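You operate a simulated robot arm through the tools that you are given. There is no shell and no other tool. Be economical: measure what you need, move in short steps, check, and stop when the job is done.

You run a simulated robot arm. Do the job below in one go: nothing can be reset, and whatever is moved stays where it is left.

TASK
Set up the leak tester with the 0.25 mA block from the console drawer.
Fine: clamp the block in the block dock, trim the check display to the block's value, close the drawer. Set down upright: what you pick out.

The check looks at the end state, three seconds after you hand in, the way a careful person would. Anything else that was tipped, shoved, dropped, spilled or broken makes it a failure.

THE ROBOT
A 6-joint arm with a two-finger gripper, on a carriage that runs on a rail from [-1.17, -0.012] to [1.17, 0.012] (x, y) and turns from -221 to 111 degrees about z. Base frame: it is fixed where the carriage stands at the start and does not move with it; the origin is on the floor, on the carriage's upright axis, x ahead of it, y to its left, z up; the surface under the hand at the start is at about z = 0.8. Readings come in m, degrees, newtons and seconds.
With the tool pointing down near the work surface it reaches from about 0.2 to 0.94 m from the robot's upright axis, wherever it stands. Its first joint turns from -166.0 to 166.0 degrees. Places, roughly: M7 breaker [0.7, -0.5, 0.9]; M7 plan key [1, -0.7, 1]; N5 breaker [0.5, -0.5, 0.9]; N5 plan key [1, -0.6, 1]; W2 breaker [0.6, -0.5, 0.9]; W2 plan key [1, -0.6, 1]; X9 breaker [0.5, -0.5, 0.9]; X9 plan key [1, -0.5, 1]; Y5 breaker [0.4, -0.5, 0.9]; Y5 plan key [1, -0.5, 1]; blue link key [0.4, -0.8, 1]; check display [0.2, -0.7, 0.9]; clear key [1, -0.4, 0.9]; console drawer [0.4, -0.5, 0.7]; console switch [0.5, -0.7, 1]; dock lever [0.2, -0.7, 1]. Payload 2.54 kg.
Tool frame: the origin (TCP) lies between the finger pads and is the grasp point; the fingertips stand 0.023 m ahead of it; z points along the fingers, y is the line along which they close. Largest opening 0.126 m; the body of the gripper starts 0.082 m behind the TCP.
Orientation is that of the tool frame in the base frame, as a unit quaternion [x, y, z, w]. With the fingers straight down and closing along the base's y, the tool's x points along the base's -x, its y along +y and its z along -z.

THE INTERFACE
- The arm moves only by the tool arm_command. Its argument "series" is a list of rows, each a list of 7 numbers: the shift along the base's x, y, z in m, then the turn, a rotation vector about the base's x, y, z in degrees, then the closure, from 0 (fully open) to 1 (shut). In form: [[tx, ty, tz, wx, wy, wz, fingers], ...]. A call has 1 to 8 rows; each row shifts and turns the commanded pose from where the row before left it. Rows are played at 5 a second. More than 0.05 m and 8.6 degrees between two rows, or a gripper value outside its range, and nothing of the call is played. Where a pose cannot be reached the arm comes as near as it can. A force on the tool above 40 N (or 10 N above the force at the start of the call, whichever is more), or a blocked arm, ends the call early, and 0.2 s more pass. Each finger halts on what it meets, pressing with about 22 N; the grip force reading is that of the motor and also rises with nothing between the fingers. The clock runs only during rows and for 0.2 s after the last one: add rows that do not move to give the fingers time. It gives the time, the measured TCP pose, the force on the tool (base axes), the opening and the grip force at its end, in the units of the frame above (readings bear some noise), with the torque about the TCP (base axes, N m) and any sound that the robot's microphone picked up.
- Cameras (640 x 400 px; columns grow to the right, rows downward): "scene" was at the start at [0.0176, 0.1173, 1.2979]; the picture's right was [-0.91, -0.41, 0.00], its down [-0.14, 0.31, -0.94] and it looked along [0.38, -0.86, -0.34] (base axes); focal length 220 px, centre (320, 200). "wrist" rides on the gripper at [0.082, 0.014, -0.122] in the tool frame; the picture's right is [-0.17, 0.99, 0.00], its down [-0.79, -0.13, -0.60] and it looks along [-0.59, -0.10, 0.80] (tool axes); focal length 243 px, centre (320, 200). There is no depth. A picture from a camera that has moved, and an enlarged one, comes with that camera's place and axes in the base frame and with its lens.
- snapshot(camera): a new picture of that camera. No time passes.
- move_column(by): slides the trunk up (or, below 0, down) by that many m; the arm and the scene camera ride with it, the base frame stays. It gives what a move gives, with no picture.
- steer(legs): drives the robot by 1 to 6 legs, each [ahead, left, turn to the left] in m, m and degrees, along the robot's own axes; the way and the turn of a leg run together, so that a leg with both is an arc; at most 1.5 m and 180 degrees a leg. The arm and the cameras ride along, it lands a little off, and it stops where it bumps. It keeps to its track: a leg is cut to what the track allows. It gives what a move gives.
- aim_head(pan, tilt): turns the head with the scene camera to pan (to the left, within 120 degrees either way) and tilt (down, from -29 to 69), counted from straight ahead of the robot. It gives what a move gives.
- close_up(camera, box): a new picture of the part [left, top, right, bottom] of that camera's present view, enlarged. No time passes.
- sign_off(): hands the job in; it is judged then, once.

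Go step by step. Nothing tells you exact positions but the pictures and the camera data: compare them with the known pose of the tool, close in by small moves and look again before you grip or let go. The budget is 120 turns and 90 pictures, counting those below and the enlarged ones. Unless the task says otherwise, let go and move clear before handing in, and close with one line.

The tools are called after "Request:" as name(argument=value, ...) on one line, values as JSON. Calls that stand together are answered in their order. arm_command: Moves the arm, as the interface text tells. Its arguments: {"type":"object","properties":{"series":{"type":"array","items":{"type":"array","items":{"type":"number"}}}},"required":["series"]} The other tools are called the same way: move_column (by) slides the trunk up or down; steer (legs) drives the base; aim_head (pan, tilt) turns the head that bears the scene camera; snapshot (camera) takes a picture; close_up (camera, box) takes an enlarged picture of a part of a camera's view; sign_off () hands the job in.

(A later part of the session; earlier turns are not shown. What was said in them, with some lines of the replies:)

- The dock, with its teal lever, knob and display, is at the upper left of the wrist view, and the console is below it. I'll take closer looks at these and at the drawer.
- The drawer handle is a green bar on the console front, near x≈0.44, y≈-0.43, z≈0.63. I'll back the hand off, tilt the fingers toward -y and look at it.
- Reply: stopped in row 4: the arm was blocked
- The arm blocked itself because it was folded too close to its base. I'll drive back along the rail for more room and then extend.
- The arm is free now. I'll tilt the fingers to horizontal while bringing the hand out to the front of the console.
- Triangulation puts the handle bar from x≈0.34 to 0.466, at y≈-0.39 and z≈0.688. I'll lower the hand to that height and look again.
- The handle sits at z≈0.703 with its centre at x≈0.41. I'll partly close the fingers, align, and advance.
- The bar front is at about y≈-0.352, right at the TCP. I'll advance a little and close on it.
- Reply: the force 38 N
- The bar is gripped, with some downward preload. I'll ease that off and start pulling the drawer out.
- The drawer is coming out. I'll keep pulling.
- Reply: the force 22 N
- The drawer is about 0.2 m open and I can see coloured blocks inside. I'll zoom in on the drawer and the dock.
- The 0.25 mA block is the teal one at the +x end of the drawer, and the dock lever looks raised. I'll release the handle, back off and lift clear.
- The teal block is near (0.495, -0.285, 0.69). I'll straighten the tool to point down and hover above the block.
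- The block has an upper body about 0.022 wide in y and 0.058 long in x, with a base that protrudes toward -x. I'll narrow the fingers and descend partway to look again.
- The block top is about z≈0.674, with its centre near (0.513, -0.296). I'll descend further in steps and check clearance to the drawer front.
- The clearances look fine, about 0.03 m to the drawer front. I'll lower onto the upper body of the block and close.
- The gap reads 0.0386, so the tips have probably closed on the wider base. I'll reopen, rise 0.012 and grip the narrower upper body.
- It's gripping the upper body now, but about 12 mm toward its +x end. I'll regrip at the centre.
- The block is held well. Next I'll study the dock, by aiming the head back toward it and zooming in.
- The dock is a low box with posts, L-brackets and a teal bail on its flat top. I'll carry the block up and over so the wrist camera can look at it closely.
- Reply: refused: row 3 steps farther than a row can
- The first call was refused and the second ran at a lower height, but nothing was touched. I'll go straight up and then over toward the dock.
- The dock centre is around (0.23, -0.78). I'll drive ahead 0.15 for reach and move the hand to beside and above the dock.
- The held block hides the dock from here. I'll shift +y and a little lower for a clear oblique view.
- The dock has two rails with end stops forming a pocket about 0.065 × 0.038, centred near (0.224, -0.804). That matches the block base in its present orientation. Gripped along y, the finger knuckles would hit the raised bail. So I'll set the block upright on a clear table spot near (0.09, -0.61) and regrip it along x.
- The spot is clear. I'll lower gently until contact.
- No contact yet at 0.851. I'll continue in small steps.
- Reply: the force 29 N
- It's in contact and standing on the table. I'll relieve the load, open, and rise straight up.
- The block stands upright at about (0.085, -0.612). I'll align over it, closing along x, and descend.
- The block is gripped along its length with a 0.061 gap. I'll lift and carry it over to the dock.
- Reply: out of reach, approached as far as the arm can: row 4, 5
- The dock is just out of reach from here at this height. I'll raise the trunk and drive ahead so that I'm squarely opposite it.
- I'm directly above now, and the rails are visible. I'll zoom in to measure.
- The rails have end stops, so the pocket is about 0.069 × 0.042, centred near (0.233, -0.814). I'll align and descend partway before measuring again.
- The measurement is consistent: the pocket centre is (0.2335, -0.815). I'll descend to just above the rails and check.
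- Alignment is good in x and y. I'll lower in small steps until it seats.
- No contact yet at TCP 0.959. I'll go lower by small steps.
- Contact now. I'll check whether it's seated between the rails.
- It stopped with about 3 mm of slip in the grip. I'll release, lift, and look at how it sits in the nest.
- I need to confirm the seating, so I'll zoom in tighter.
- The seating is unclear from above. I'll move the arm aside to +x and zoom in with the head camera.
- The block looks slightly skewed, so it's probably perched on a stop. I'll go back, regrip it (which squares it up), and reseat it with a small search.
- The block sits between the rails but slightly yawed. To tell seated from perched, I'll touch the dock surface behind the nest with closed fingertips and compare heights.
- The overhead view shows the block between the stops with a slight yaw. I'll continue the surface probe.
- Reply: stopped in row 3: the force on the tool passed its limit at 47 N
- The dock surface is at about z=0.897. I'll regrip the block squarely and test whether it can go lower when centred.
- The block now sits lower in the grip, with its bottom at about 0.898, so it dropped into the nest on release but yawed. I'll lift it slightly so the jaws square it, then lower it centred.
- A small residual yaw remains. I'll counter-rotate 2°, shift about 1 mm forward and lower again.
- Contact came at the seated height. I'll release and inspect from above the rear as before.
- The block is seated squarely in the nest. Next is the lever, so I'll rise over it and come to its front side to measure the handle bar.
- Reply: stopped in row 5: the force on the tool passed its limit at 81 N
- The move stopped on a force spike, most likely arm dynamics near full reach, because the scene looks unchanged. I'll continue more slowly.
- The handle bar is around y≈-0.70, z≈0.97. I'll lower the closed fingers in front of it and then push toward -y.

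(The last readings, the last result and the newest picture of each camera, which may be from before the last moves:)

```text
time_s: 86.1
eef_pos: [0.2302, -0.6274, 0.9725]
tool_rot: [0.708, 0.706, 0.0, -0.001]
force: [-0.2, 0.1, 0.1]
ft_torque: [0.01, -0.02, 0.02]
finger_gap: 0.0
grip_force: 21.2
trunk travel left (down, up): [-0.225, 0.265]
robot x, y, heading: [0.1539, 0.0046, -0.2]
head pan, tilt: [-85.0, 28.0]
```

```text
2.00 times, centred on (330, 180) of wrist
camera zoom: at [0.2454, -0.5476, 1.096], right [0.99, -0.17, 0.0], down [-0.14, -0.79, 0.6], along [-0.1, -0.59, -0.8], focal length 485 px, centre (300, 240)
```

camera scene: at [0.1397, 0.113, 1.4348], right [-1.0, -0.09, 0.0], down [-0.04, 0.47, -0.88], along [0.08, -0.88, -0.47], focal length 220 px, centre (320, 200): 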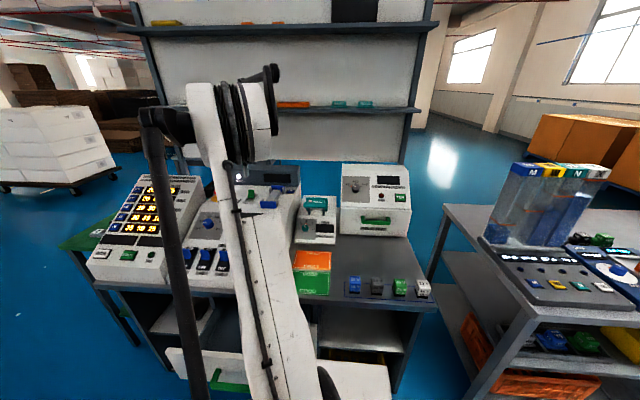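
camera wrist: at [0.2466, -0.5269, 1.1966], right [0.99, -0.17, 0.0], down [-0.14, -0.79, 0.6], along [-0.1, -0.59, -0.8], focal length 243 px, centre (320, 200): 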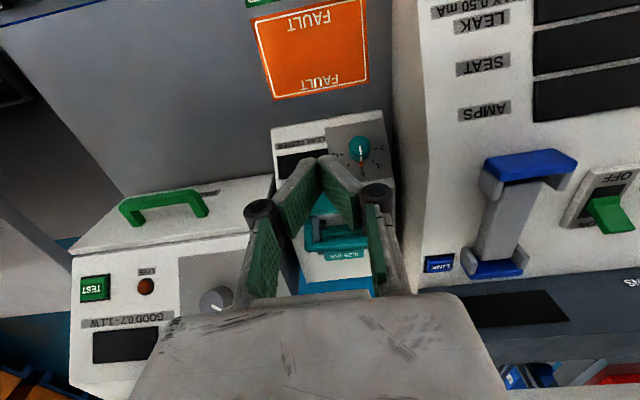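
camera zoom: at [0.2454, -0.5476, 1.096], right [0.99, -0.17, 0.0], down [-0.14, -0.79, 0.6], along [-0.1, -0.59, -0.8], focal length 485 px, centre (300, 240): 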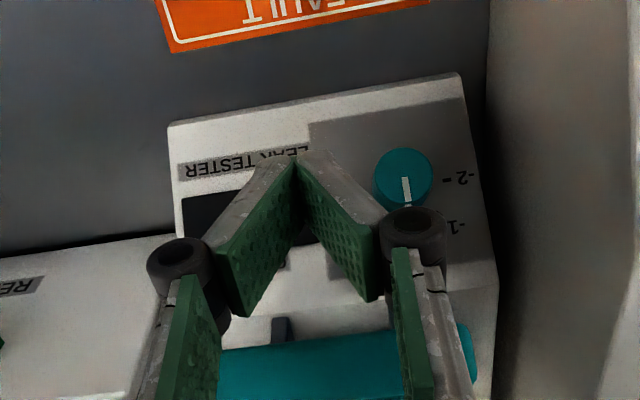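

The handle's front edge is at y≈-0.688. I'll push with the finger front face in small steps.

Request:
arm_command(series=[[0, -0.02, 0, 0, 0, 0, 1], [0, -0.02, 0, 0, 0, 0, 1], [0, -0.012, 0, 0, 0, 0, 1], [0, -0.012, 0, 0, 0, 0, 1], [0, -0.01, 0, 0, 0, 0, 1], [0, 0, 0, 0, 0, 0, 1]])

Request:
snapshot(camera="wrist")

```text
time_s: 87.3
eef_pos: [0.231, -0.6912, 0.9777]
tool_rot: [0.708, 0.706, 0.002, -0.001]
force: [-3.2, 18.6, 27.3]
ft_torque: [-0.85, -0.78, 0.24]
finger_gap: 0.0
grip_force: 22.1
trunk travel left (down, up): [-0.225, 0.265]
robot x, y, heading: [0.1507, -0.0002, -0.0]
head pan, tilt: [-85.0, 28.0]
stopped in row 5: the force on the tool passed its limit at 47 N (the readings are from after the stop); the commanded pose is now the measured one
```

```text
26 pictures are left
camera wrist: at [0.2462, -0.6111, 1.1008], right [0.99, -0.17, 0.0], down [-0.13, -0.79, 0.59], along [-0.1, -0.59, -0.8], focal length 243 px, centre (320, 200)
```

wrist: 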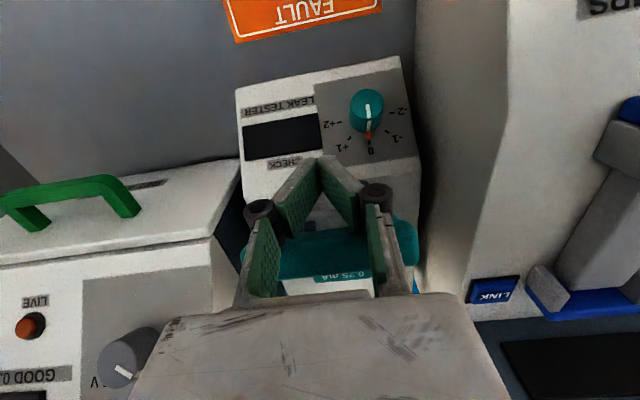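

The lever is moving up and back, and the upward reaction is friction as the handle rises. I'll follow its arc by adding some rise while pushing.

Request:
arm_command(series=[[0, -0.008, 0.006, 0, 0, 0, 1], [0, -0.008, 0.005, 0, 0, 0, 1], [0, -0.008, 0.004, 0, 0, 0, 1], [0, -0.008, 0.003, 0, 0, 0, 1], [0, 0, 0, 0, 0, 0, 1]])

Request:
snapshot(camera="wrist")

```text
time_s: 88.5
eef_pos: [0.2317, -0.7246, 0.9924]
tool_rot: [0.708, 0.706, 0.0, -0.002]
force: [0.3, 0.1, 0.1]
ft_torque: [0.0, -0.05, 0.01]
finger_gap: 0.0001
grip_force: 21.7
trunk travel left (down, up): [-0.225, 0.265]
robot x, y, heading: [0.1562, 0.0046, 0.1]
head pan, tilt: [-85.0, 28.0]
```

```text
25 pictures are left
camera wrist: at [0.2466, -0.6462, 1.1157], right [0.99, -0.17, 0.0], down [-0.13, -0.79, 0.59], along [-0.1, -0.59, -0.8], focal length 243 px, centre (320, 200)
```

wrist: 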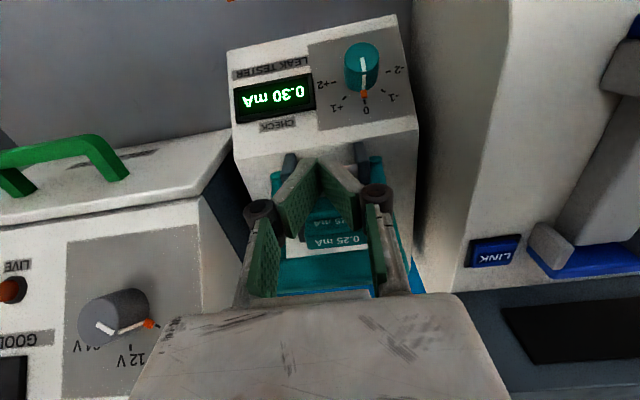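

The lever snapped over and the display is lit, reading 0.30 mA. I'll back away and zoom in on the clamp and knob.

Request:
arm_command(series=[[0, 0.015, 0.01, 0, 0, 0, 1], [0, 0.02, 0.03, 0, 0, 0, 1], [0, 0.02, 0.03, 0, 0, 0, 1], [0, 0.02, 0.02, 0, 0, 0, 1], [0, 0, 0, 0, 0, 0, 1]])

Request:
close_up(camera="wrist", box=[230, 60, 430, 240])

Request:
close_up(camera="scene", box=[292, 188, 346, 250])

```text
time_s: 89.7
eef_pos: [0.2319, -0.649, 1.0837]
tool_rot: [0.708, 0.706, 0.0, -0.002]
force: [1.3, 0.2, -0.2]
ft_torque: [-0.06, 0.01, 0.02]
finger_gap: 0.0
grip_force: 22.1
trunk travel left (down, up): [-0.225, 0.265]
robot x, y, heading: [0.1521, 0.0017, 0.0]
head pan, tilt: [-85.0, 28.0]
```

```text
2.22 times, centred on (330, 150) of wrist
camera zoom: at [0.2468, -0.5697, 1.2063], right [0.99, -0.17, 0.0], down [-0.13, -0.79, 0.59], along [-0.1, -0.59, -0.8], focal length 539 px, centre (298, 311)
```

zoom: 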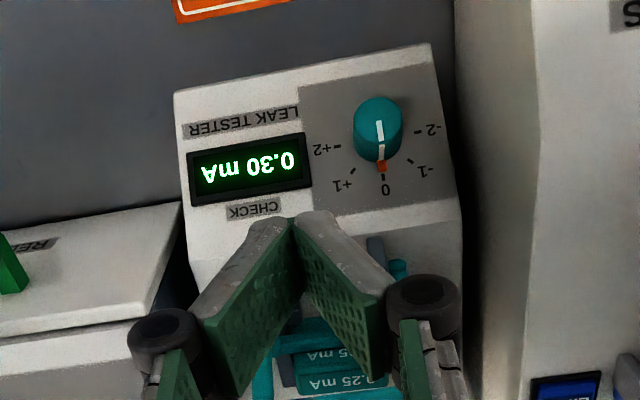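

```text
6.45 times, centred on (319, 219) of scene
camera zoom: at [0.1399, 0.1135, 1.4347], right [-1.0, -0.09, 0.0], down [-0.04, 0.47, -0.88], along [0.08, -0.88, -0.47], focal length 1422 px, centre (326, 77)
```

zoom: 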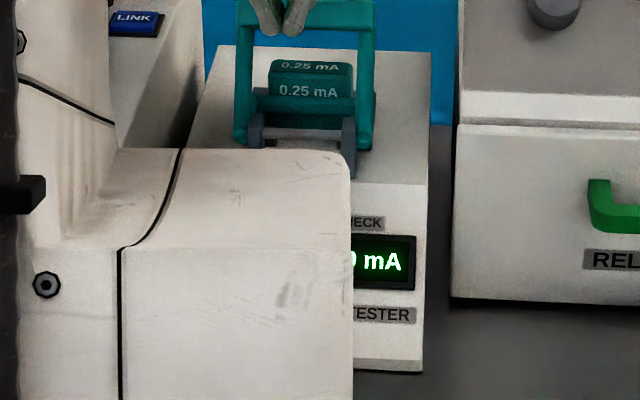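

The clamp is closed on the block and the display reads 0.30. The knob cap is at about (0.277, -0.677, 0.880) on a face tilted about 45°. I'll reorient the hand to approach along the knob axis.

Request:
arm_command(series=[[0.005, 0.02, 0, 0, 0, 8.5, 1], [0.005, 0.02, 0, 0, 0, 8.5, 0.8], [0.005, 0.02, 0, 0, 0, 8.5, 0.6], [0.005, 0, 0, 0, 0, 8.5, 0.55], [0.005, 0, 0, 0, 0, 8.5, 0.55], [0.005, 0, 0, 0, 0, 8.5, 0.55], [0.005, 0, 0, 0, 0, 8.5, 0.55], [0.005, 0, 0, 0, 0, 8.5, 0.55]])

Request:
arm_command(series=[[0.005, 0, 0, 0, 0, 8.5, 0.55], [0, 0, 0, 0, 0, 8.5, 0.55], [0, 0, -0.02, -8, 0, 5, 0.55], [0, 0, -0.02, -8, 0, 0, 0.55], [0, 0, -0.02, -8, 0, 0, 0.55], [0, 0, -0.02, -8, 0, 0, 0.55], [0, 0, -0.02, -8, 0, 0, 0.55], [0, 0, 0, -5, 0, 0, 0.55]])

Request:
snapshot(camera="wrist")

```text
time_s: 91.5
eef_pos: [0.2728, -0.5909, 1.0829]
tool_rot: [0.192, 0.981, 0.0, -0.002]
force: [0.1, 0.0, -0.1]
ft_torque: [-0.02, -0.04, 0.01]
finger_gap: 0.0569
grip_force: 0.1
trunk travel left (down, up): [-0.225, 0.265]
robot x, y, heading: [0.1504, 0.0023, 0.1]
head pan, tilt: [-85.0, 28.0]
```

```text
refused: row 3 steps farther than a row can; nothing moved
```

```text
22 pictures are left
camera wrist: at [0.2018, -0.5492, 1.2061], right [0.52, 0.85, 0.0], down [0.69, -0.42, 0.59], along [0.51, -0.31, -0.8], focal length 243 px, centre (320, 200)
```

wrist: 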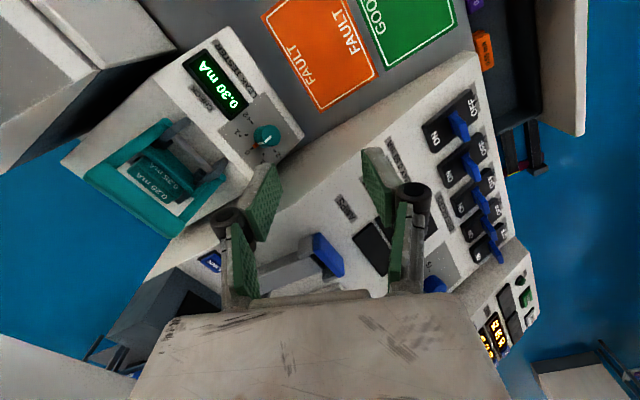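

One row exceeded the turn limit. I'll keep the remaining -22° roll as a useful pre-rotation for the turn and just tilt by 45°.

Request:
arm_command(series=[[0, 0, -0.02, -8, 0, 0, 0.55], [0, 0, -0.02, -8, 0, 0, 0.55], [0, 0, -0.02, -8, 0, 0, 0.55], [0, 0, -0.02, -8, 0, 0, 0.55], [0, 0, -0.02, -8, 0, 0, 0.55], [0, 0, 0, -5, 0, 0, 0.55], [0, 0, 0, 0, 0, 0, 0.55]])

Request:
snapshot(camera="wrist")

```text
time_s: 93.1
eef_pos: [0.2716, -0.5905, 0.9821]
tool_rot: [0.178, 0.906, -0.376, 0.071]
force: [-0.2, 0.1, -0.3]
ft_torque: [-0.03, -0.01, -0.01]
finger_gap: 0.0565
grip_force: 0.2
trunk travel left (down, up): [-0.225, 0.265]
robot x, y, heading: [0.1508, 0.0007, -0.0]
head pan, tilt: [-85.0, 28.0]
```

```text
21 pictures are left
camera wrist: at [0.2021, -0.4753, 1.0396], right [0.53, 0.6, -0.6], down [0.68, 0.12, 0.72], along [0.51, -0.79, -0.35], focal length 243 px, centre (320, 200)
```

wrist: 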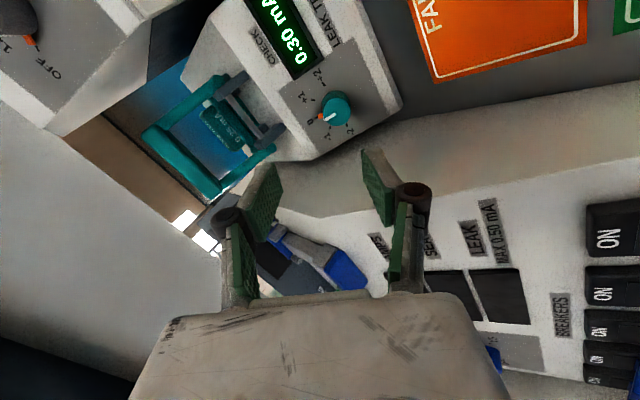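

The knob cap refines to about (0.275, -0.68, 0.871). I'll move to a standoff 0.06 m out along its axis and look.

Request:
arm_command(series=[[0.001, -0.015, -0.022, 0, 0, 0, 0.55], [0.001, -0.015, -0.022, 0, 0, 0, 0.55], [0.001, -0.015, -0.022, 0, 0, 0, 0.55], [0, 0, 0, 0, 0, 0, 0.55]])

Request:
snapshot(camera="wrist")

```text
time_s: 94.1
eef_pos: [0.2751, -0.6371, 0.916]
tool_rot: [0.18, 0.906, -0.376, 0.071]
force: [-0.1, -0.6, 0.3]
ft_torque: [-0.03, 0.01, 0.03]
finger_gap: 0.0565
grip_force: 0.1
trunk travel left (down, up): [-0.225, 0.265]
robot x, y, heading: [0.1505, -0.0005, 0.0]
head pan, tilt: [-85.0, 28.0]
```

```text
20 pictures are left
camera wrist: at [0.2056, -0.5218, 0.9726], right [0.53, 0.6, -0.6], down [0.68, 0.12, 0.72], along [0.5, -0.79, -0.35], focal length 243 px, centre (320, 200)
```

wrist: 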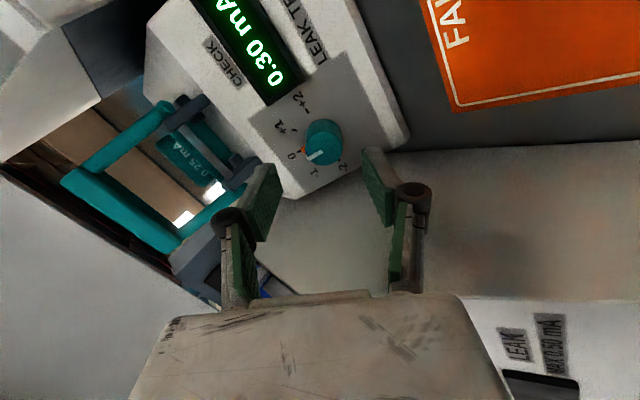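

The knob lies nearly on the tool axis, about 0.07–0.09 m ahead. I'll advance 0.04 along the axis and re-measure.

Request:
arm_command(series=[[0.001, -0.014, -0.014, 0, 0, 0, 0.55], [0.001, -0.014, -0.014, 0, 0, 0, 0.55], [0, 0, 0, 0, 0, 0, 0.55]])

Request:
close_up(camera="wrist", box=[220, 60, 440, 260])

```text
time_s: 94.9
eef_pos: [0.2779, -0.666, 0.8885]
tool_rot: [0.179, 0.906, -0.376, 0.072]
force: [-0.9, -0.4, -0.6]
ft_torque: [0.02, 0.01, -0.03]
finger_gap: 0.0564
grip_force: 0.1
trunk travel left (down, up): [-0.225, 0.265]
robot x, y, heading: [0.1517, 0.0025, -0.2]
head pan, tilt: [-85.0, 28.0]
```

```text
2.00 times, centred on (330, 160) of wrist
camera zoom: at [0.2076, -0.5493, 0.9451], right [0.53, 0.6, -0.6], down [0.68, 0.12, 0.72], along [0.5, -0.79, -0.35], focal length 485 px, centre (300, 280)
```

zoom: 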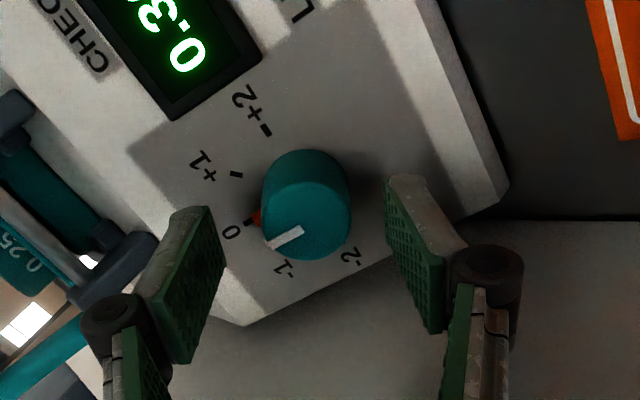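

The knob is between the fingers, with its cap at about tip level. I'll advance another 0.018 and check.

Request:
arm_command(series=[[0, -0.0065, -0.0065, 0, 0, 0, 0.55], [0, -0.0065, -0.0065, 0, 0, 0, 0.55], [0, 0, 0, 0, 0, 0, 0.55]])

Request:
close_up(camera="wrist", box=[220, 60, 440, 260])

```text
time_s: 95.7
eef_pos: [0.2766, -0.678, 0.8743]
tool_rot: [0.18, 0.906, -0.377, 0.071]
force: [-0.5, -0.4, -0.2]
ft_torque: [-0.01, 0.03, 0.03]
finger_gap: 0.0568
grip_force: 0.2
trunk travel left (down, up): [-0.225, 0.265]
robot x, y, heading: [0.1541, -0.0001, 0.2]
head pan, tilt: [-85.0, 28.0]
```

```text
2.00 times, centred on (330, 160) of wrist
camera zoom: at [0.2073, -0.5619, 0.932], right [0.53, 0.6, -0.6], down [0.68, 0.12, 0.72], along [0.5, -0.79, -0.35], focal length 485 px, centre (300, 280)
```

zoom: 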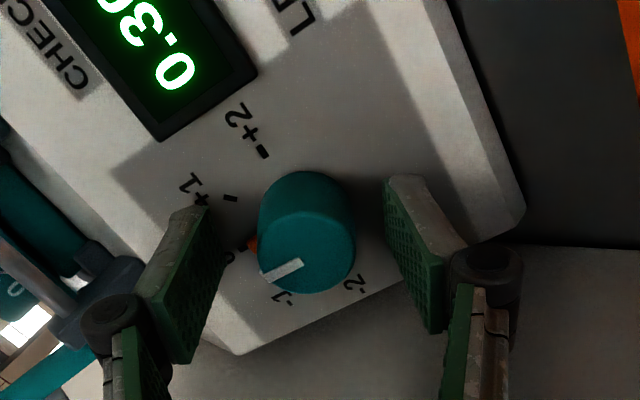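

The knob is centred between the fingers, on axis, about 0.03 in diameter. I'll advance 6 mm and grip it.

Request:
arm_command(series=[[0, -0.0045, -0.0045, 0, 0, 0, 0.55], [0, 0, 0, 0, 0, 0, 0.65], [0, 0, 0, 0, 0, 0, 0.75], [0, 0, 0, 0, 0, 0, 1], [0, 0, 0, 0, 0, 0, 1]])

Request:
close_up(camera="wrist", box=[190, 40, 430, 260])

```text
time_s: 96.7
eef_pos: [0.2789, -0.6785, 0.8713]
tool_rot: [0.178, 0.907, -0.374, 0.072]
force: [1.7, 14.0, 11.9]
ft_torque: [-0.01, -0.06, 0.05]
finger_gap: 0.0321
grip_force: 45.0
trunk travel left (down, up): [-0.225, 0.265]
robot x, y, heading: [0.1545, -0.0004, -0.3]
head pan, tilt: [-85.0, 28.0]
stopped in row 5: the force on the tool passed its limit at 41 N (the readings are from after the stop); the commanded pose is now the measured one
```

```text
1.82 times, centred on (310, 150) of wrist
camera zoom: at [0.2085, -0.5633, 0.9285], right [0.53, 0.6, -0.6], down [0.68, 0.12, 0.72], along [0.51, -0.79, -0.35], focal length 441 px, centre (338, 291)
```

zoom: 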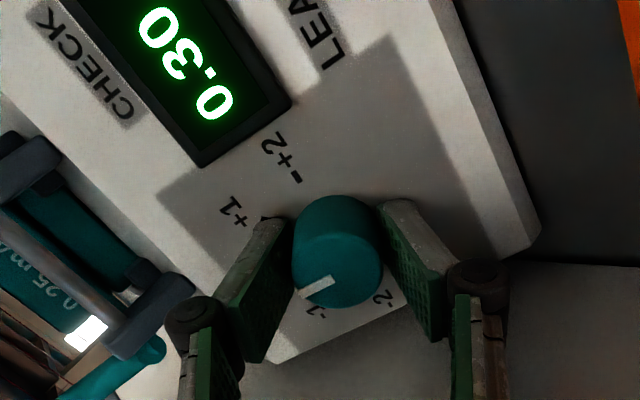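

The knob is gripped. I'll turn it counter-clockwise, toward minus, in small increments and read the display.

Request:
arm_command(series=[[0, 0.001, 0.001, 0, 5, 5, 1], [0, 0, 0, 0, 5, 5, 1], [0, 0, 0, 0, 5, 5, 1], [0, 0, 0, 0, 0, 0, 1]])

Request:
close_up(camera="wrist", box=[190, 20, 430, 260])

```text
time_s: 97.7
eef_pos: [0.279, -0.6772, 0.87]
tool_rot: [0.007, 0.924, -0.382, 0.001]
force: [4.4, 24.4, -14.8]
ft_torque: [0.46, -0.25, 0.25]
finger_gap: 0.0319
grip_force: 45.0
trunk travel left (down, up): [-0.225, 0.265]
robot x, y, heading: [0.1545, 0.0062, 0.1]
head pan, tilt: [-85.0, 28.0]
```

```text
1.67 times, centred on (310, 140) of wrist
camera zoom: at [0.1978, -0.5832, 0.9486], right [0.18, 0.7, -0.69], down [0.79, 0.32, 0.52], along [0.58, -0.64, -0.49], focal length 404 px, centre (337, 300)
```

zoom: 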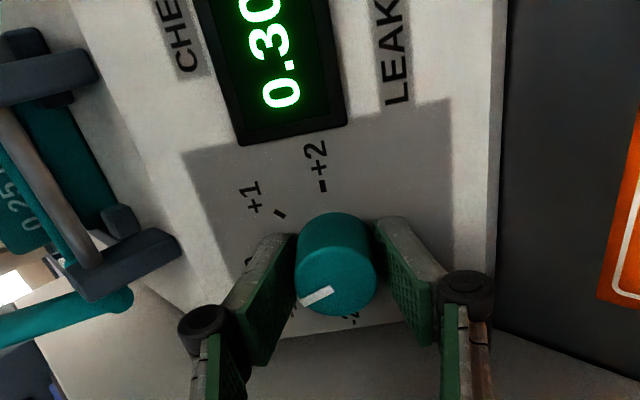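

The knob turned with the hand but the display still reads 0.30, possibly because it moves in detents. I'll continue turning toward -1.

Request:
arm_command(series=[[0, 0, 0, 0, 5, 5, 1], [0, 0, 0, 0, 5, 5, 1], [0, 0, 0, 0, 5, 5, 1], [0, 0, 0, 0, 0, 0, 1]])

Request:
close_up(camera="wrist", box=[190, 0, 430, 260])

```text
time_s: 98.3
eef_pos: [0.279, -0.6777, 0.8711]
tool_rot: [-0.085, 0.92, -0.38, -0.037]
force: [3.1, 5.6, -3.8]
ft_torque: [-0.13, -0.04, 0.0]
finger_gap: 0.0322
grip_force: 44.8
trunk travel left (down, up): [-0.225, 0.265]
robot x, y, heading: [0.1534, 0.0027, -0.2]
head pan, tilt: [-85.0, 28.0]
stopped in row 2: the force on the tool passed its limit at 41 N (the readings are from after the stop); the commanded pose is now the measured one
```

```text
1.54 times, centred on (310, 130) of wrist
camera zoom: at [0.1964, -0.5948, 0.9602], right [-0.02, 0.71, -0.7], down [0.8, 0.43, 0.41], along [0.59, -0.56, -0.58], focal length 373 px, centre (335, 308)
```

zoom: 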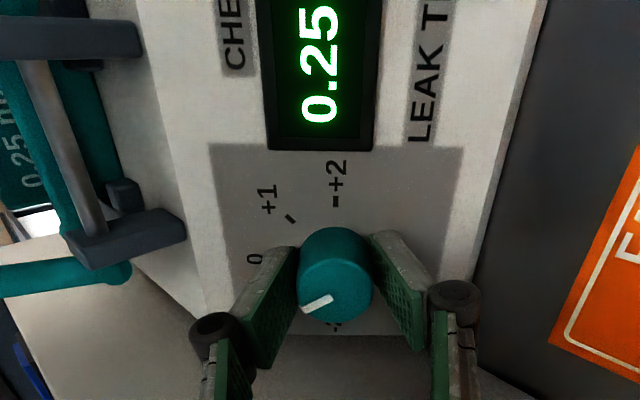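

The display reads 0.25 mA. I'll release, back off along the axis and verify that it holds.

Request:
arm_command(series=[[0, 0, 0, 0, 0, 0, 0.7], [0, 0, 0, 0, 0, 0, 0.55], [0, 0, 0, 0, 0, 0, 0.55], [0, 0.015, 0.015, 0, 0, 0, 0.55], [0, 0.02, 0.02, 0, 0, 0, 0.55], [0, 0.03, 0.03, 0, 0, 0, 0.55], [0, 0.02, 0.03, 0, 0, 0, 0.55], [0, 0, 0.0, 0, 0, 0, 0.55]])

Request:
snapshot(camera="wrist")

```text
time_s: 100.1
eef_pos: [0.2785, -0.5928, 0.9661]
tool_rot: [-0.086, 0.92, -0.38, -0.037]
force: [0.1, -0.3, -0.2]
ft_torque: [-0.03, 0.01, -0.01]
finger_gap: 0.0567
grip_force: 0.0
trunk travel left (down, up): [-0.225, 0.265]
robot x, y, heading: [0.153, -0.0023, -0.1]
head pan, tilt: [-85.0, 28.0]
```

```text
14 pictures are left
camera wrist: at [0.1964, -0.5096, 1.0548], right [-0.02, 0.71, -0.71], down [0.8, 0.43, 0.41], along [0.59, -0.56, -0.58], focal length 243 px, centre (320, 200)
```

wrist: 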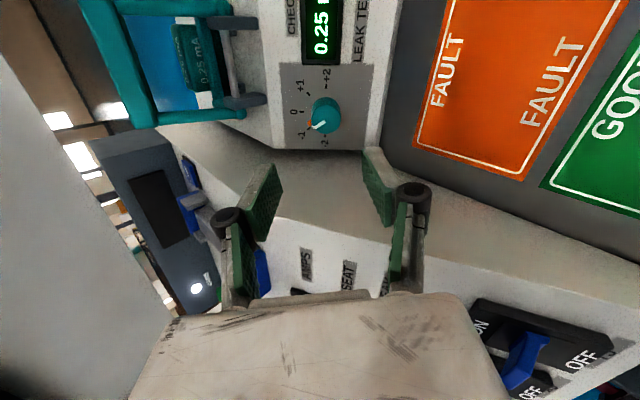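

The display holds at 0.25 mA with the block clamped. Now to close the drawer: raise and retract, drive back to the earlier station, and lower the trunk.

Request:
arm_command(series=[[0, 0.02, 0.04, 0, 0, 0, 0.55], [0, 0.02, 0.04, 0, 0, 0, 0.55], [0, 0.02, 0.04, 0, 0, 0, 0.55], [0, 0.03, 0.035, 0, 0, 0, 0.55], [0, 0.03, 0.03, 0, 0, 0, 0.55], [0, 0.03, 0.03, 0, 0, 0, 0.55], [0, 0.03, 0.02, 0, 0, 0, 0.55], [0, 0, 0, 0, 0, 0, 0.55]])

Request:
steer(legs=[[-0.4, 0, 0]])

Request:
move_column(by=-0.15)

Request:
arm_command(series=[[0.045, 0.005, 0, 0, 0, 0, 0.55], [0.045, 0.005, 0, 0, 0, 0, 0.55], [0.045, 0.005, 0, 0, 0, 0, 0.55], [0.045, 0.01, 0, 0, 0, 0, 0.55], [0.045, 0.01, 0, 0, 0, 0, 0.55], [0.045, 0.01, 0, 0, 0, 0, 0.55], [0.045, 0.01, 0, 0, 0, 0, 0.55], [0.045, 0.01, 0, 0, 0, 0, 0.55]])

```text
time_s: 101.2
eef_pos: [0.2992, -0.5861, 1.1501]
tool_rot: [-0.084, 0.921, -0.378, -0.04]
force: [-0.3, -0.6, -0.2]
ft_torque: [-0.02, 0.02, 0.0]
finger_gap: 0.0568
grip_force: 0.1
trunk travel left (down, up): [-0.225, 0.265]
robot x, y, heading: [0.1515, 0.0014, -0.0]
head pan, tilt: [-85.0, 28.0]
stopped in row 5: the arm was blocked; the commanded pose is now the measured one
```

```text
time_s: 103.7
eef_pos: [-0.0945, -0.5888, 1.15]
tool_rot: [-0.084, 0.921, -0.379, -0.038]
force: [0.2, 0.5, 0.4]
ft_torque: [0.01, 0.04, 0.02]
finger_gap: 0.0564
grip_force: 0.0
trunk travel left (down, up): [-0.225, 0.265]
robot x, y, heading: [-0.2427, -0.0034, 0.3]
head pan, tilt: [-85.0, 28.0]
```

```text
time_s: 105.4
eef_pos: [-0.0941, -0.5902, 1.0009]
tool_rot: [-0.084, 0.92, -0.38, -0.038]
force: [0.1, -0.5, 0.2]
ft_torque: [0.02, 0.01, -0.03]
finger_gap: 0.0568
grip_force: 0.0
trunk travel left (down, up): [-0.075, 0.415]
robot x, y, heading: [-0.2439, -0.0045, 0.3]
head pan, tilt: [-85.0, 28.0]
```

```text
time_s: 107.2
eef_pos: [0.2663, -0.5222, 1.0006]
tool_rot: [-0.083, 0.921, -0.379, -0.039]
force: [-0.6, -0.5, 1.2]
ft_torque: [0.01, -0.05, 0.08]
finger_gap: 0.0564
grip_force: 0.1
trunk travel left (down, up): [-0.075, 0.415]
robot x, y, heading: [-0.243, -0.0018, 0.5]
head pan, tilt: [-85.0, 28.0]
```

The hand is clear. I'll move it out in front of the console, square it up and tilt it horizontal.

Request:
arm_command(series=[[0, 0.045, 0, 0, 0, 0, 0.55], [0, 0.045, 0, 0, 0, 0, 0.55], [0, 0.045, 0, 0, 0, 0, 0.55], [0.01, 0.045, 0, 0, 0, 0, 0.55], [0.02, 0.04, 0, 0, -3.7, -3.7, 0.55], [0.03, 0.03, 0, 0, -3.7, -3.7, 0.55], [0.035, 0.03, 0, -8, 0, 0, 0.55], [0.035, 0.03, 0, -8, 0, 0, 0.55]])

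Request:
arm_command(series=[[0.012, 0.03, -0.02, -8, 0, 0, 0.55], [0, 0.03, -0.03, -8, 0, 0, 0.55], [0, 0.03, -0.03, -8, 0, 0, 0.55], [0, 0.03, -0.03, -5, 0, 0, 0.55], [0, 0, -0.03, 0, 0, 0, 0.55], [0, 0, 0, 0, 0, 0, 0.55]])

Request:
snapshot(camera="wrist")

```text
time_s: 109.0
eef_pos: [0.3963, -0.2144, 1.0016]
tool_rot: [0.002, 0.862, -0.507, -0.002]
force: [-0.5, -0.4, 0.8]
ft_torque: [0.04, -0.05, 0.07]
finger_gap: 0.0566
grip_force: 0.1
trunk travel left (down, up): [-0.075, 0.415]
robot x, y, heading: [-0.2456, -0.004, 0.0]
head pan, tilt: [-85.0, 28.0]
```

```text
time_s: 110.4
eef_pos: [0.4097, -0.0936, 0.8608]
tool_rot: [0.002, 0.708, -0.706, -0.004]
force: [0.3, -0.3, 0.0]
ft_torque: [0.0, 0.02, 0.0]
finger_gap: 0.0566
grip_force: 0.1
trunk travel left (down, up): [-0.075, 0.415]
robot x, y, heading: [-0.241, -0.0035, 0.2]
head pan, tilt: [-85.0, 28.0]
```

```text
13 pictures are left
camera wrist: at [0.3272, 0.027, 0.8481], right [0.16, 0.0, -0.99], down [0.79, 0.59, 0.13], along [0.58, -0.81, 0.09], focal length 243 px, centre (320, 200)
```

wrist: 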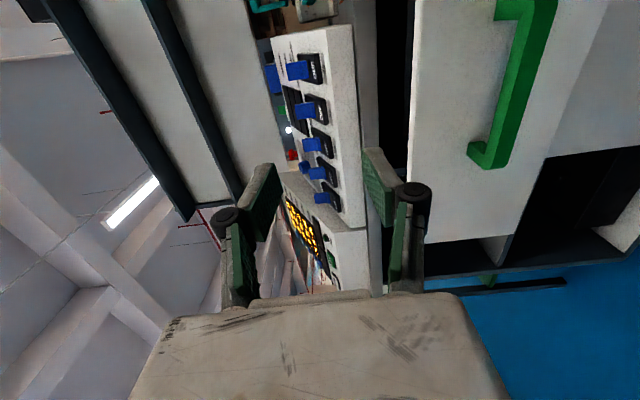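

Lined up in front of the drawer. I'll lower to the handle height at y≈-0.08, staying clear of the bar, and check.

Request:
arm_command(series=[[0, 0.005, -0.04, 0, 0, 0, 0.55], [0, 0.005, -0.04, 0, 0, 0, 0.55], [0, 0, -0.04, 0, 0, 0, 0.55], [-0.001, 0, -0.04, 0, 0, 0, 0.55], [0, 0, 0, 0, 0, 0, 0.55]])

Request:
snapshot(camera="wrist")

```text
time_s: 111.6
eef_pos: [0.4056, -0.0833, 0.7003]
tool_rot: [0.001, 0.709, -0.705, -0.002]
force: [0.5, 0.1, -0.9]
ft_torque: [-0.01, -0.01, 0.0]
finger_gap: 0.0567
grip_force: 0.1
trunk travel left (down, up): [-0.075, 0.415]
robot x, y, heading: [-0.2418, -0.0025, 0.0]
head pan, tilt: [-85.0, 28.0]
```

```text
12 pictures are left
camera wrist: at [0.3251, 0.0376, 0.6878], right [0.16, 0.0, -0.99], down [0.79, 0.59, 0.13], along [0.58, -0.81, 0.09], focal length 243 px, centre (320, 200)
```

wrist: 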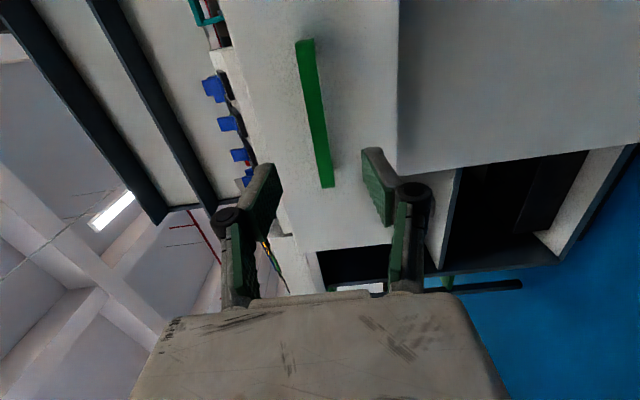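

The handle bar is centred between the fingers. I'll advance and grip it.

Request:
arm_command(series=[[0, -0.03, 0, 0, 0, 0, 0.55], [0, -0.03, 0, 0, 0, 0, 0.55], [0, -0.012, 0, 0, 0, 0, 0.55], [0, 0, 0, 0, 0, 0, 0.8], [0, 0, 0, 0, 0, 0, 1], [0, 0, 0, 0, 0, 0, 1], [0, 0, 0, 0, 0, 0, 1]])

Request:
arm_command(series=[[0, -0.02, 0, 0, 0, 0, 1], [0, -0.025, 0, 0, 0, 0, 1], [0, -0.025, 0, 0, 0, 0, 1], [0, -0.025, 0, 0, 0, 0, 1], [0, -0.025, 0, 0, 0, 0, 1], [0, -0.025, 0, 0, 0, 0, 1], [0, -0.02, 0, 0, 0, 0, 1], [0, 0, 0, 0, 0, 0, 1]])

```text
time_s: 113.2
eef_pos: [0.4071, -0.1557, 0.7009]
tool_rot: [0.003, 0.708, -0.706, -0.004]
force: [-1.5, -1.2, -4.0]
ft_torque: [0.07, 0.04, -0.07]
finger_gap: 0.0127
grip_force: 39.2
trunk travel left (down, up): [-0.075, 0.415]
robot x, y, heading: [-0.242, 0.0023, 0.2]
head pan, tilt: [-85.0, 28.0]
```

```text
time_s: 115.0
eef_pos: [0.4067, -0.3211, 0.7009]
tool_rot: [0.001, 0.709, -0.705, -0.003]
force: [-0.1, -0.2, 0.9]
ft_torque: [0.0, 0.01, 0.01]
finger_gap: 0.0
grip_force: 28.9
trunk travel left (down, up): [-0.075, 0.415]
robot x, y, heading: [-0.2476, -0.0047, -0.1]
head pan, tilt: [-85.0, 28.0]
```

Request:
snapshot(camera="wrist")

```text
11 pictures are left
camera wrist: at [0.3257, -0.2002, 0.6885], right [0.16, 0.0, -0.99], down [0.79, 0.59, 0.13], along [0.58, -0.81, 0.09], focal length 243 px, centre (320, 200)
```

wrist: 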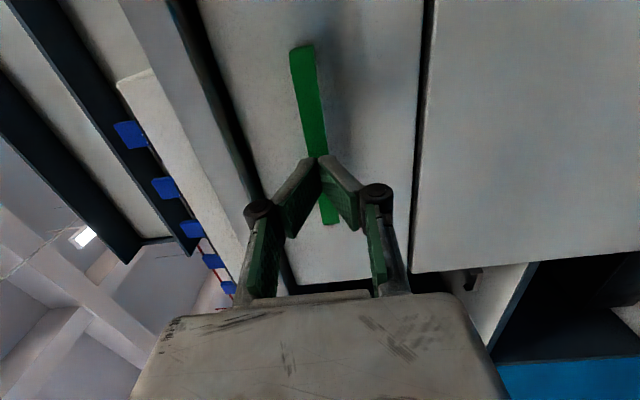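

The grip slipped off the bar, but the closed tips pushed the drawer nearly shut. I'll keep pushing gently until it's firmly closed.

Request:
arm_command(series=[[0, -0.006, 0, 0, 0, 0, 1], [0, -0.004, 0, 0, 0, 0, 1], [0, -0.004, 0, 0, 0, 0, 1], [0, -0.003, 0, 0, 0, 0, 1], [0, -0.003, 0, 0, 0, 0, 1], [0, 0, 0, 0, 0, 0, 1]])

Request:
close_up(camera="wrist", box=[120, 0, 460, 300])

```text
time_s: 116.1
eef_pos: [0.4074, -0.3335, 0.6999]
tool_rot: [0.0, 0.709, -0.705, -0.001]
force: [-2.7, 10.7, -0.3]
ft_torque: [0.04, 0.03, 0.05]
finger_gap: 0.0062
grip_force: 28.0
trunk travel left (down, up): [-0.075, 0.415]
robot x, y, heading: [-0.2435, -0.0022, 0.4]
head pan, tilt: [-85.0, 28.0]
stopped in row 5: the force on the tool passed its limit at 45 N (the readings are from after the stop); the commanded pose is now the measured one
```

```text
1.33 times, centred on (290, 150) of wrist
camera zoom: at [0.3256, -0.2135, 0.6885], right [0.16, 0.01, -0.99], down [0.79, 0.59, 0.13], along [0.59, -0.8, 0.09], focal length 324 px, centre (360, 267)
```

zoom: 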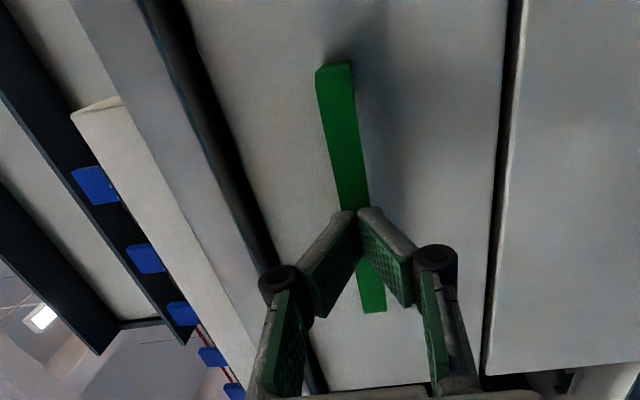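

The drawer hit its stop, and the bar is back at its original position. I'll open, retreat and verify.

Request:
arm_command(series=[[0, 0, 0, 0, 0, 0, 0.75], [0, 0, 0, 0, 0, 0, 0.6], [0, 0, 0, 0, 0, 0, 0.6], [0, 0.03, 0, 0, 0, 0, 0.6], [0, 0.04, 0, 0, 0, 0, 0.6], [0, 0.04, 0, 0, 0, 0, 0.6], [0, 0.04, 0.01, 0, 0, 0, 0.6], [0, 0, 0, 0, 0, 0, 0.6]])

Request:
snapshot(camera="wrist")

Request:
aim_head(pan=-62, tilt=24)

Request:
snapshot(camera="scene")

```text
time_s: 117.9
eef_pos: [0.4071, -0.1842, 0.7092]
tool_rot: [0.001, 0.71, -0.705, -0.002]
force: [-0.4, 0.2, 0.1]
ft_torque: [0.03, 0.03, -0.01]
finger_gap: 0.0505
grip_force: 0.0
trunk travel left (down, up): [-0.075, 0.415]
robot x, y, heading: [-0.241, 0.001, 0.4]
head pan, tilt: [-85.0, 28.0]
```

```text
9 pictures are left
camera wrist: at [0.3261, -0.0645, 0.6975], right [0.16, 0.01, -0.99], down [0.79, 0.59, 0.13], along [0.59, -0.8, 0.09], focal length 243 px, centre (320, 200)
```

wrist: 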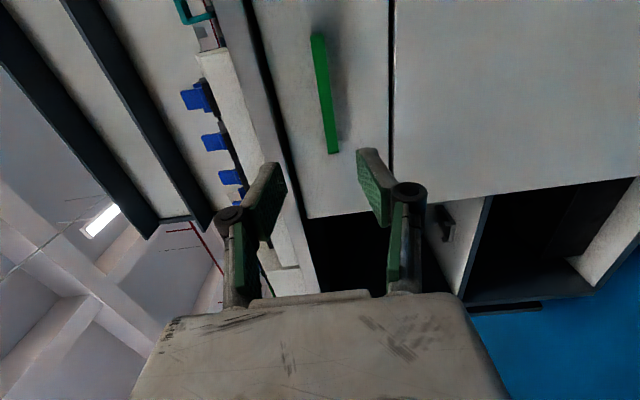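

```text
time_s: 118.8
eef_pos: [0.4077, -0.1851, 0.7096]
tool_rot: [0.001, 0.709, -0.705, -0.002]
force: [0.5, 0.4, 0.3]
ft_torque: [-0.03, 0.01, 0.01]
finger_gap: 0.0503
grip_force: 0.0
trunk travel left (down, up): [-0.075, 0.415]
robot x, y, heading: [-0.2421, -0.0019, 0.5]
head pan, tilt: [-62.0, 24.0]
```

```text
8 pictures are left
camera scene: at [-0.2209, 0.1184, 1.2912], right [-0.88, -0.47, 0.0], down [-0.19, 0.36, -0.91], along [0.43, -0.81, -0.41], focal length 220 px, centre (320, 200)
```

scene: 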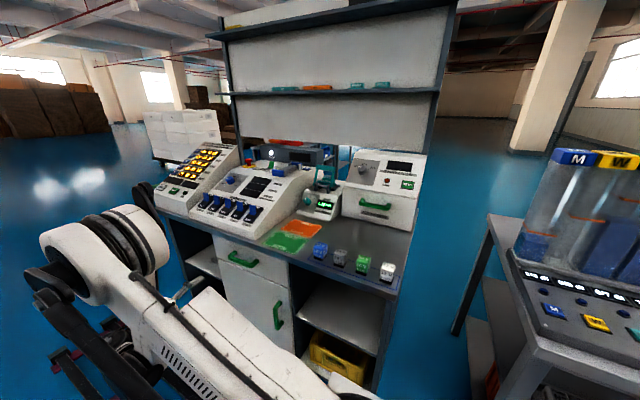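

The drawer is shut and everything else is in place. I'll take one last zoom on the tester and console.

Request:
close_up(camera="scene", box=[290, 160, 350, 222])

Request:
close_up(camera="scene", box=[150, 140, 420, 300])

```text
6.45 times, centred on (320, 191) of scene
camera zoom: at [-0.2209, 0.1184, 1.2912], right [-0.88, -0.47, 0.0], down [-0.19, 0.36, -0.91], along [0.43, -0.81, -0.41], focal length 1422 px, centre (320, 258)
```

zoom: 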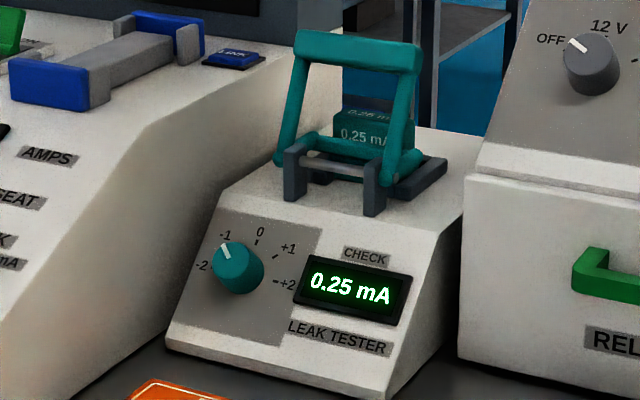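

```text
2.37 times, centred on (285, 220) of scene
camera zoom: at [-0.2209, 0.1184, 1.2912], right [-0.88, -0.47, 0.0], down [-0.19, 0.36, -0.91], along [0.43, -0.81, -0.41], focal length 523 px, centre (403, 153)
```

zoom: 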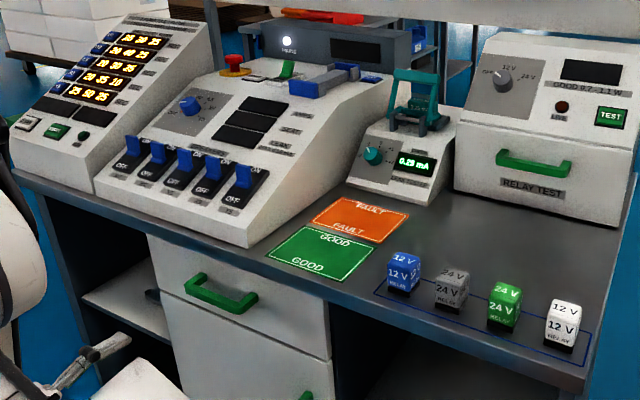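

The block is clamped upright in the dock, the check display reads 0.25 mA with the knob at -1, the drawer is closed, and the hand is clear. Handing in.

Request:
sign_off()

```text
The job is handed in.
```

The leak tester is set up: the 0.25 mA block is clamped upright in the dock, the check display reads 0.25 mA, and the drawer is closed.
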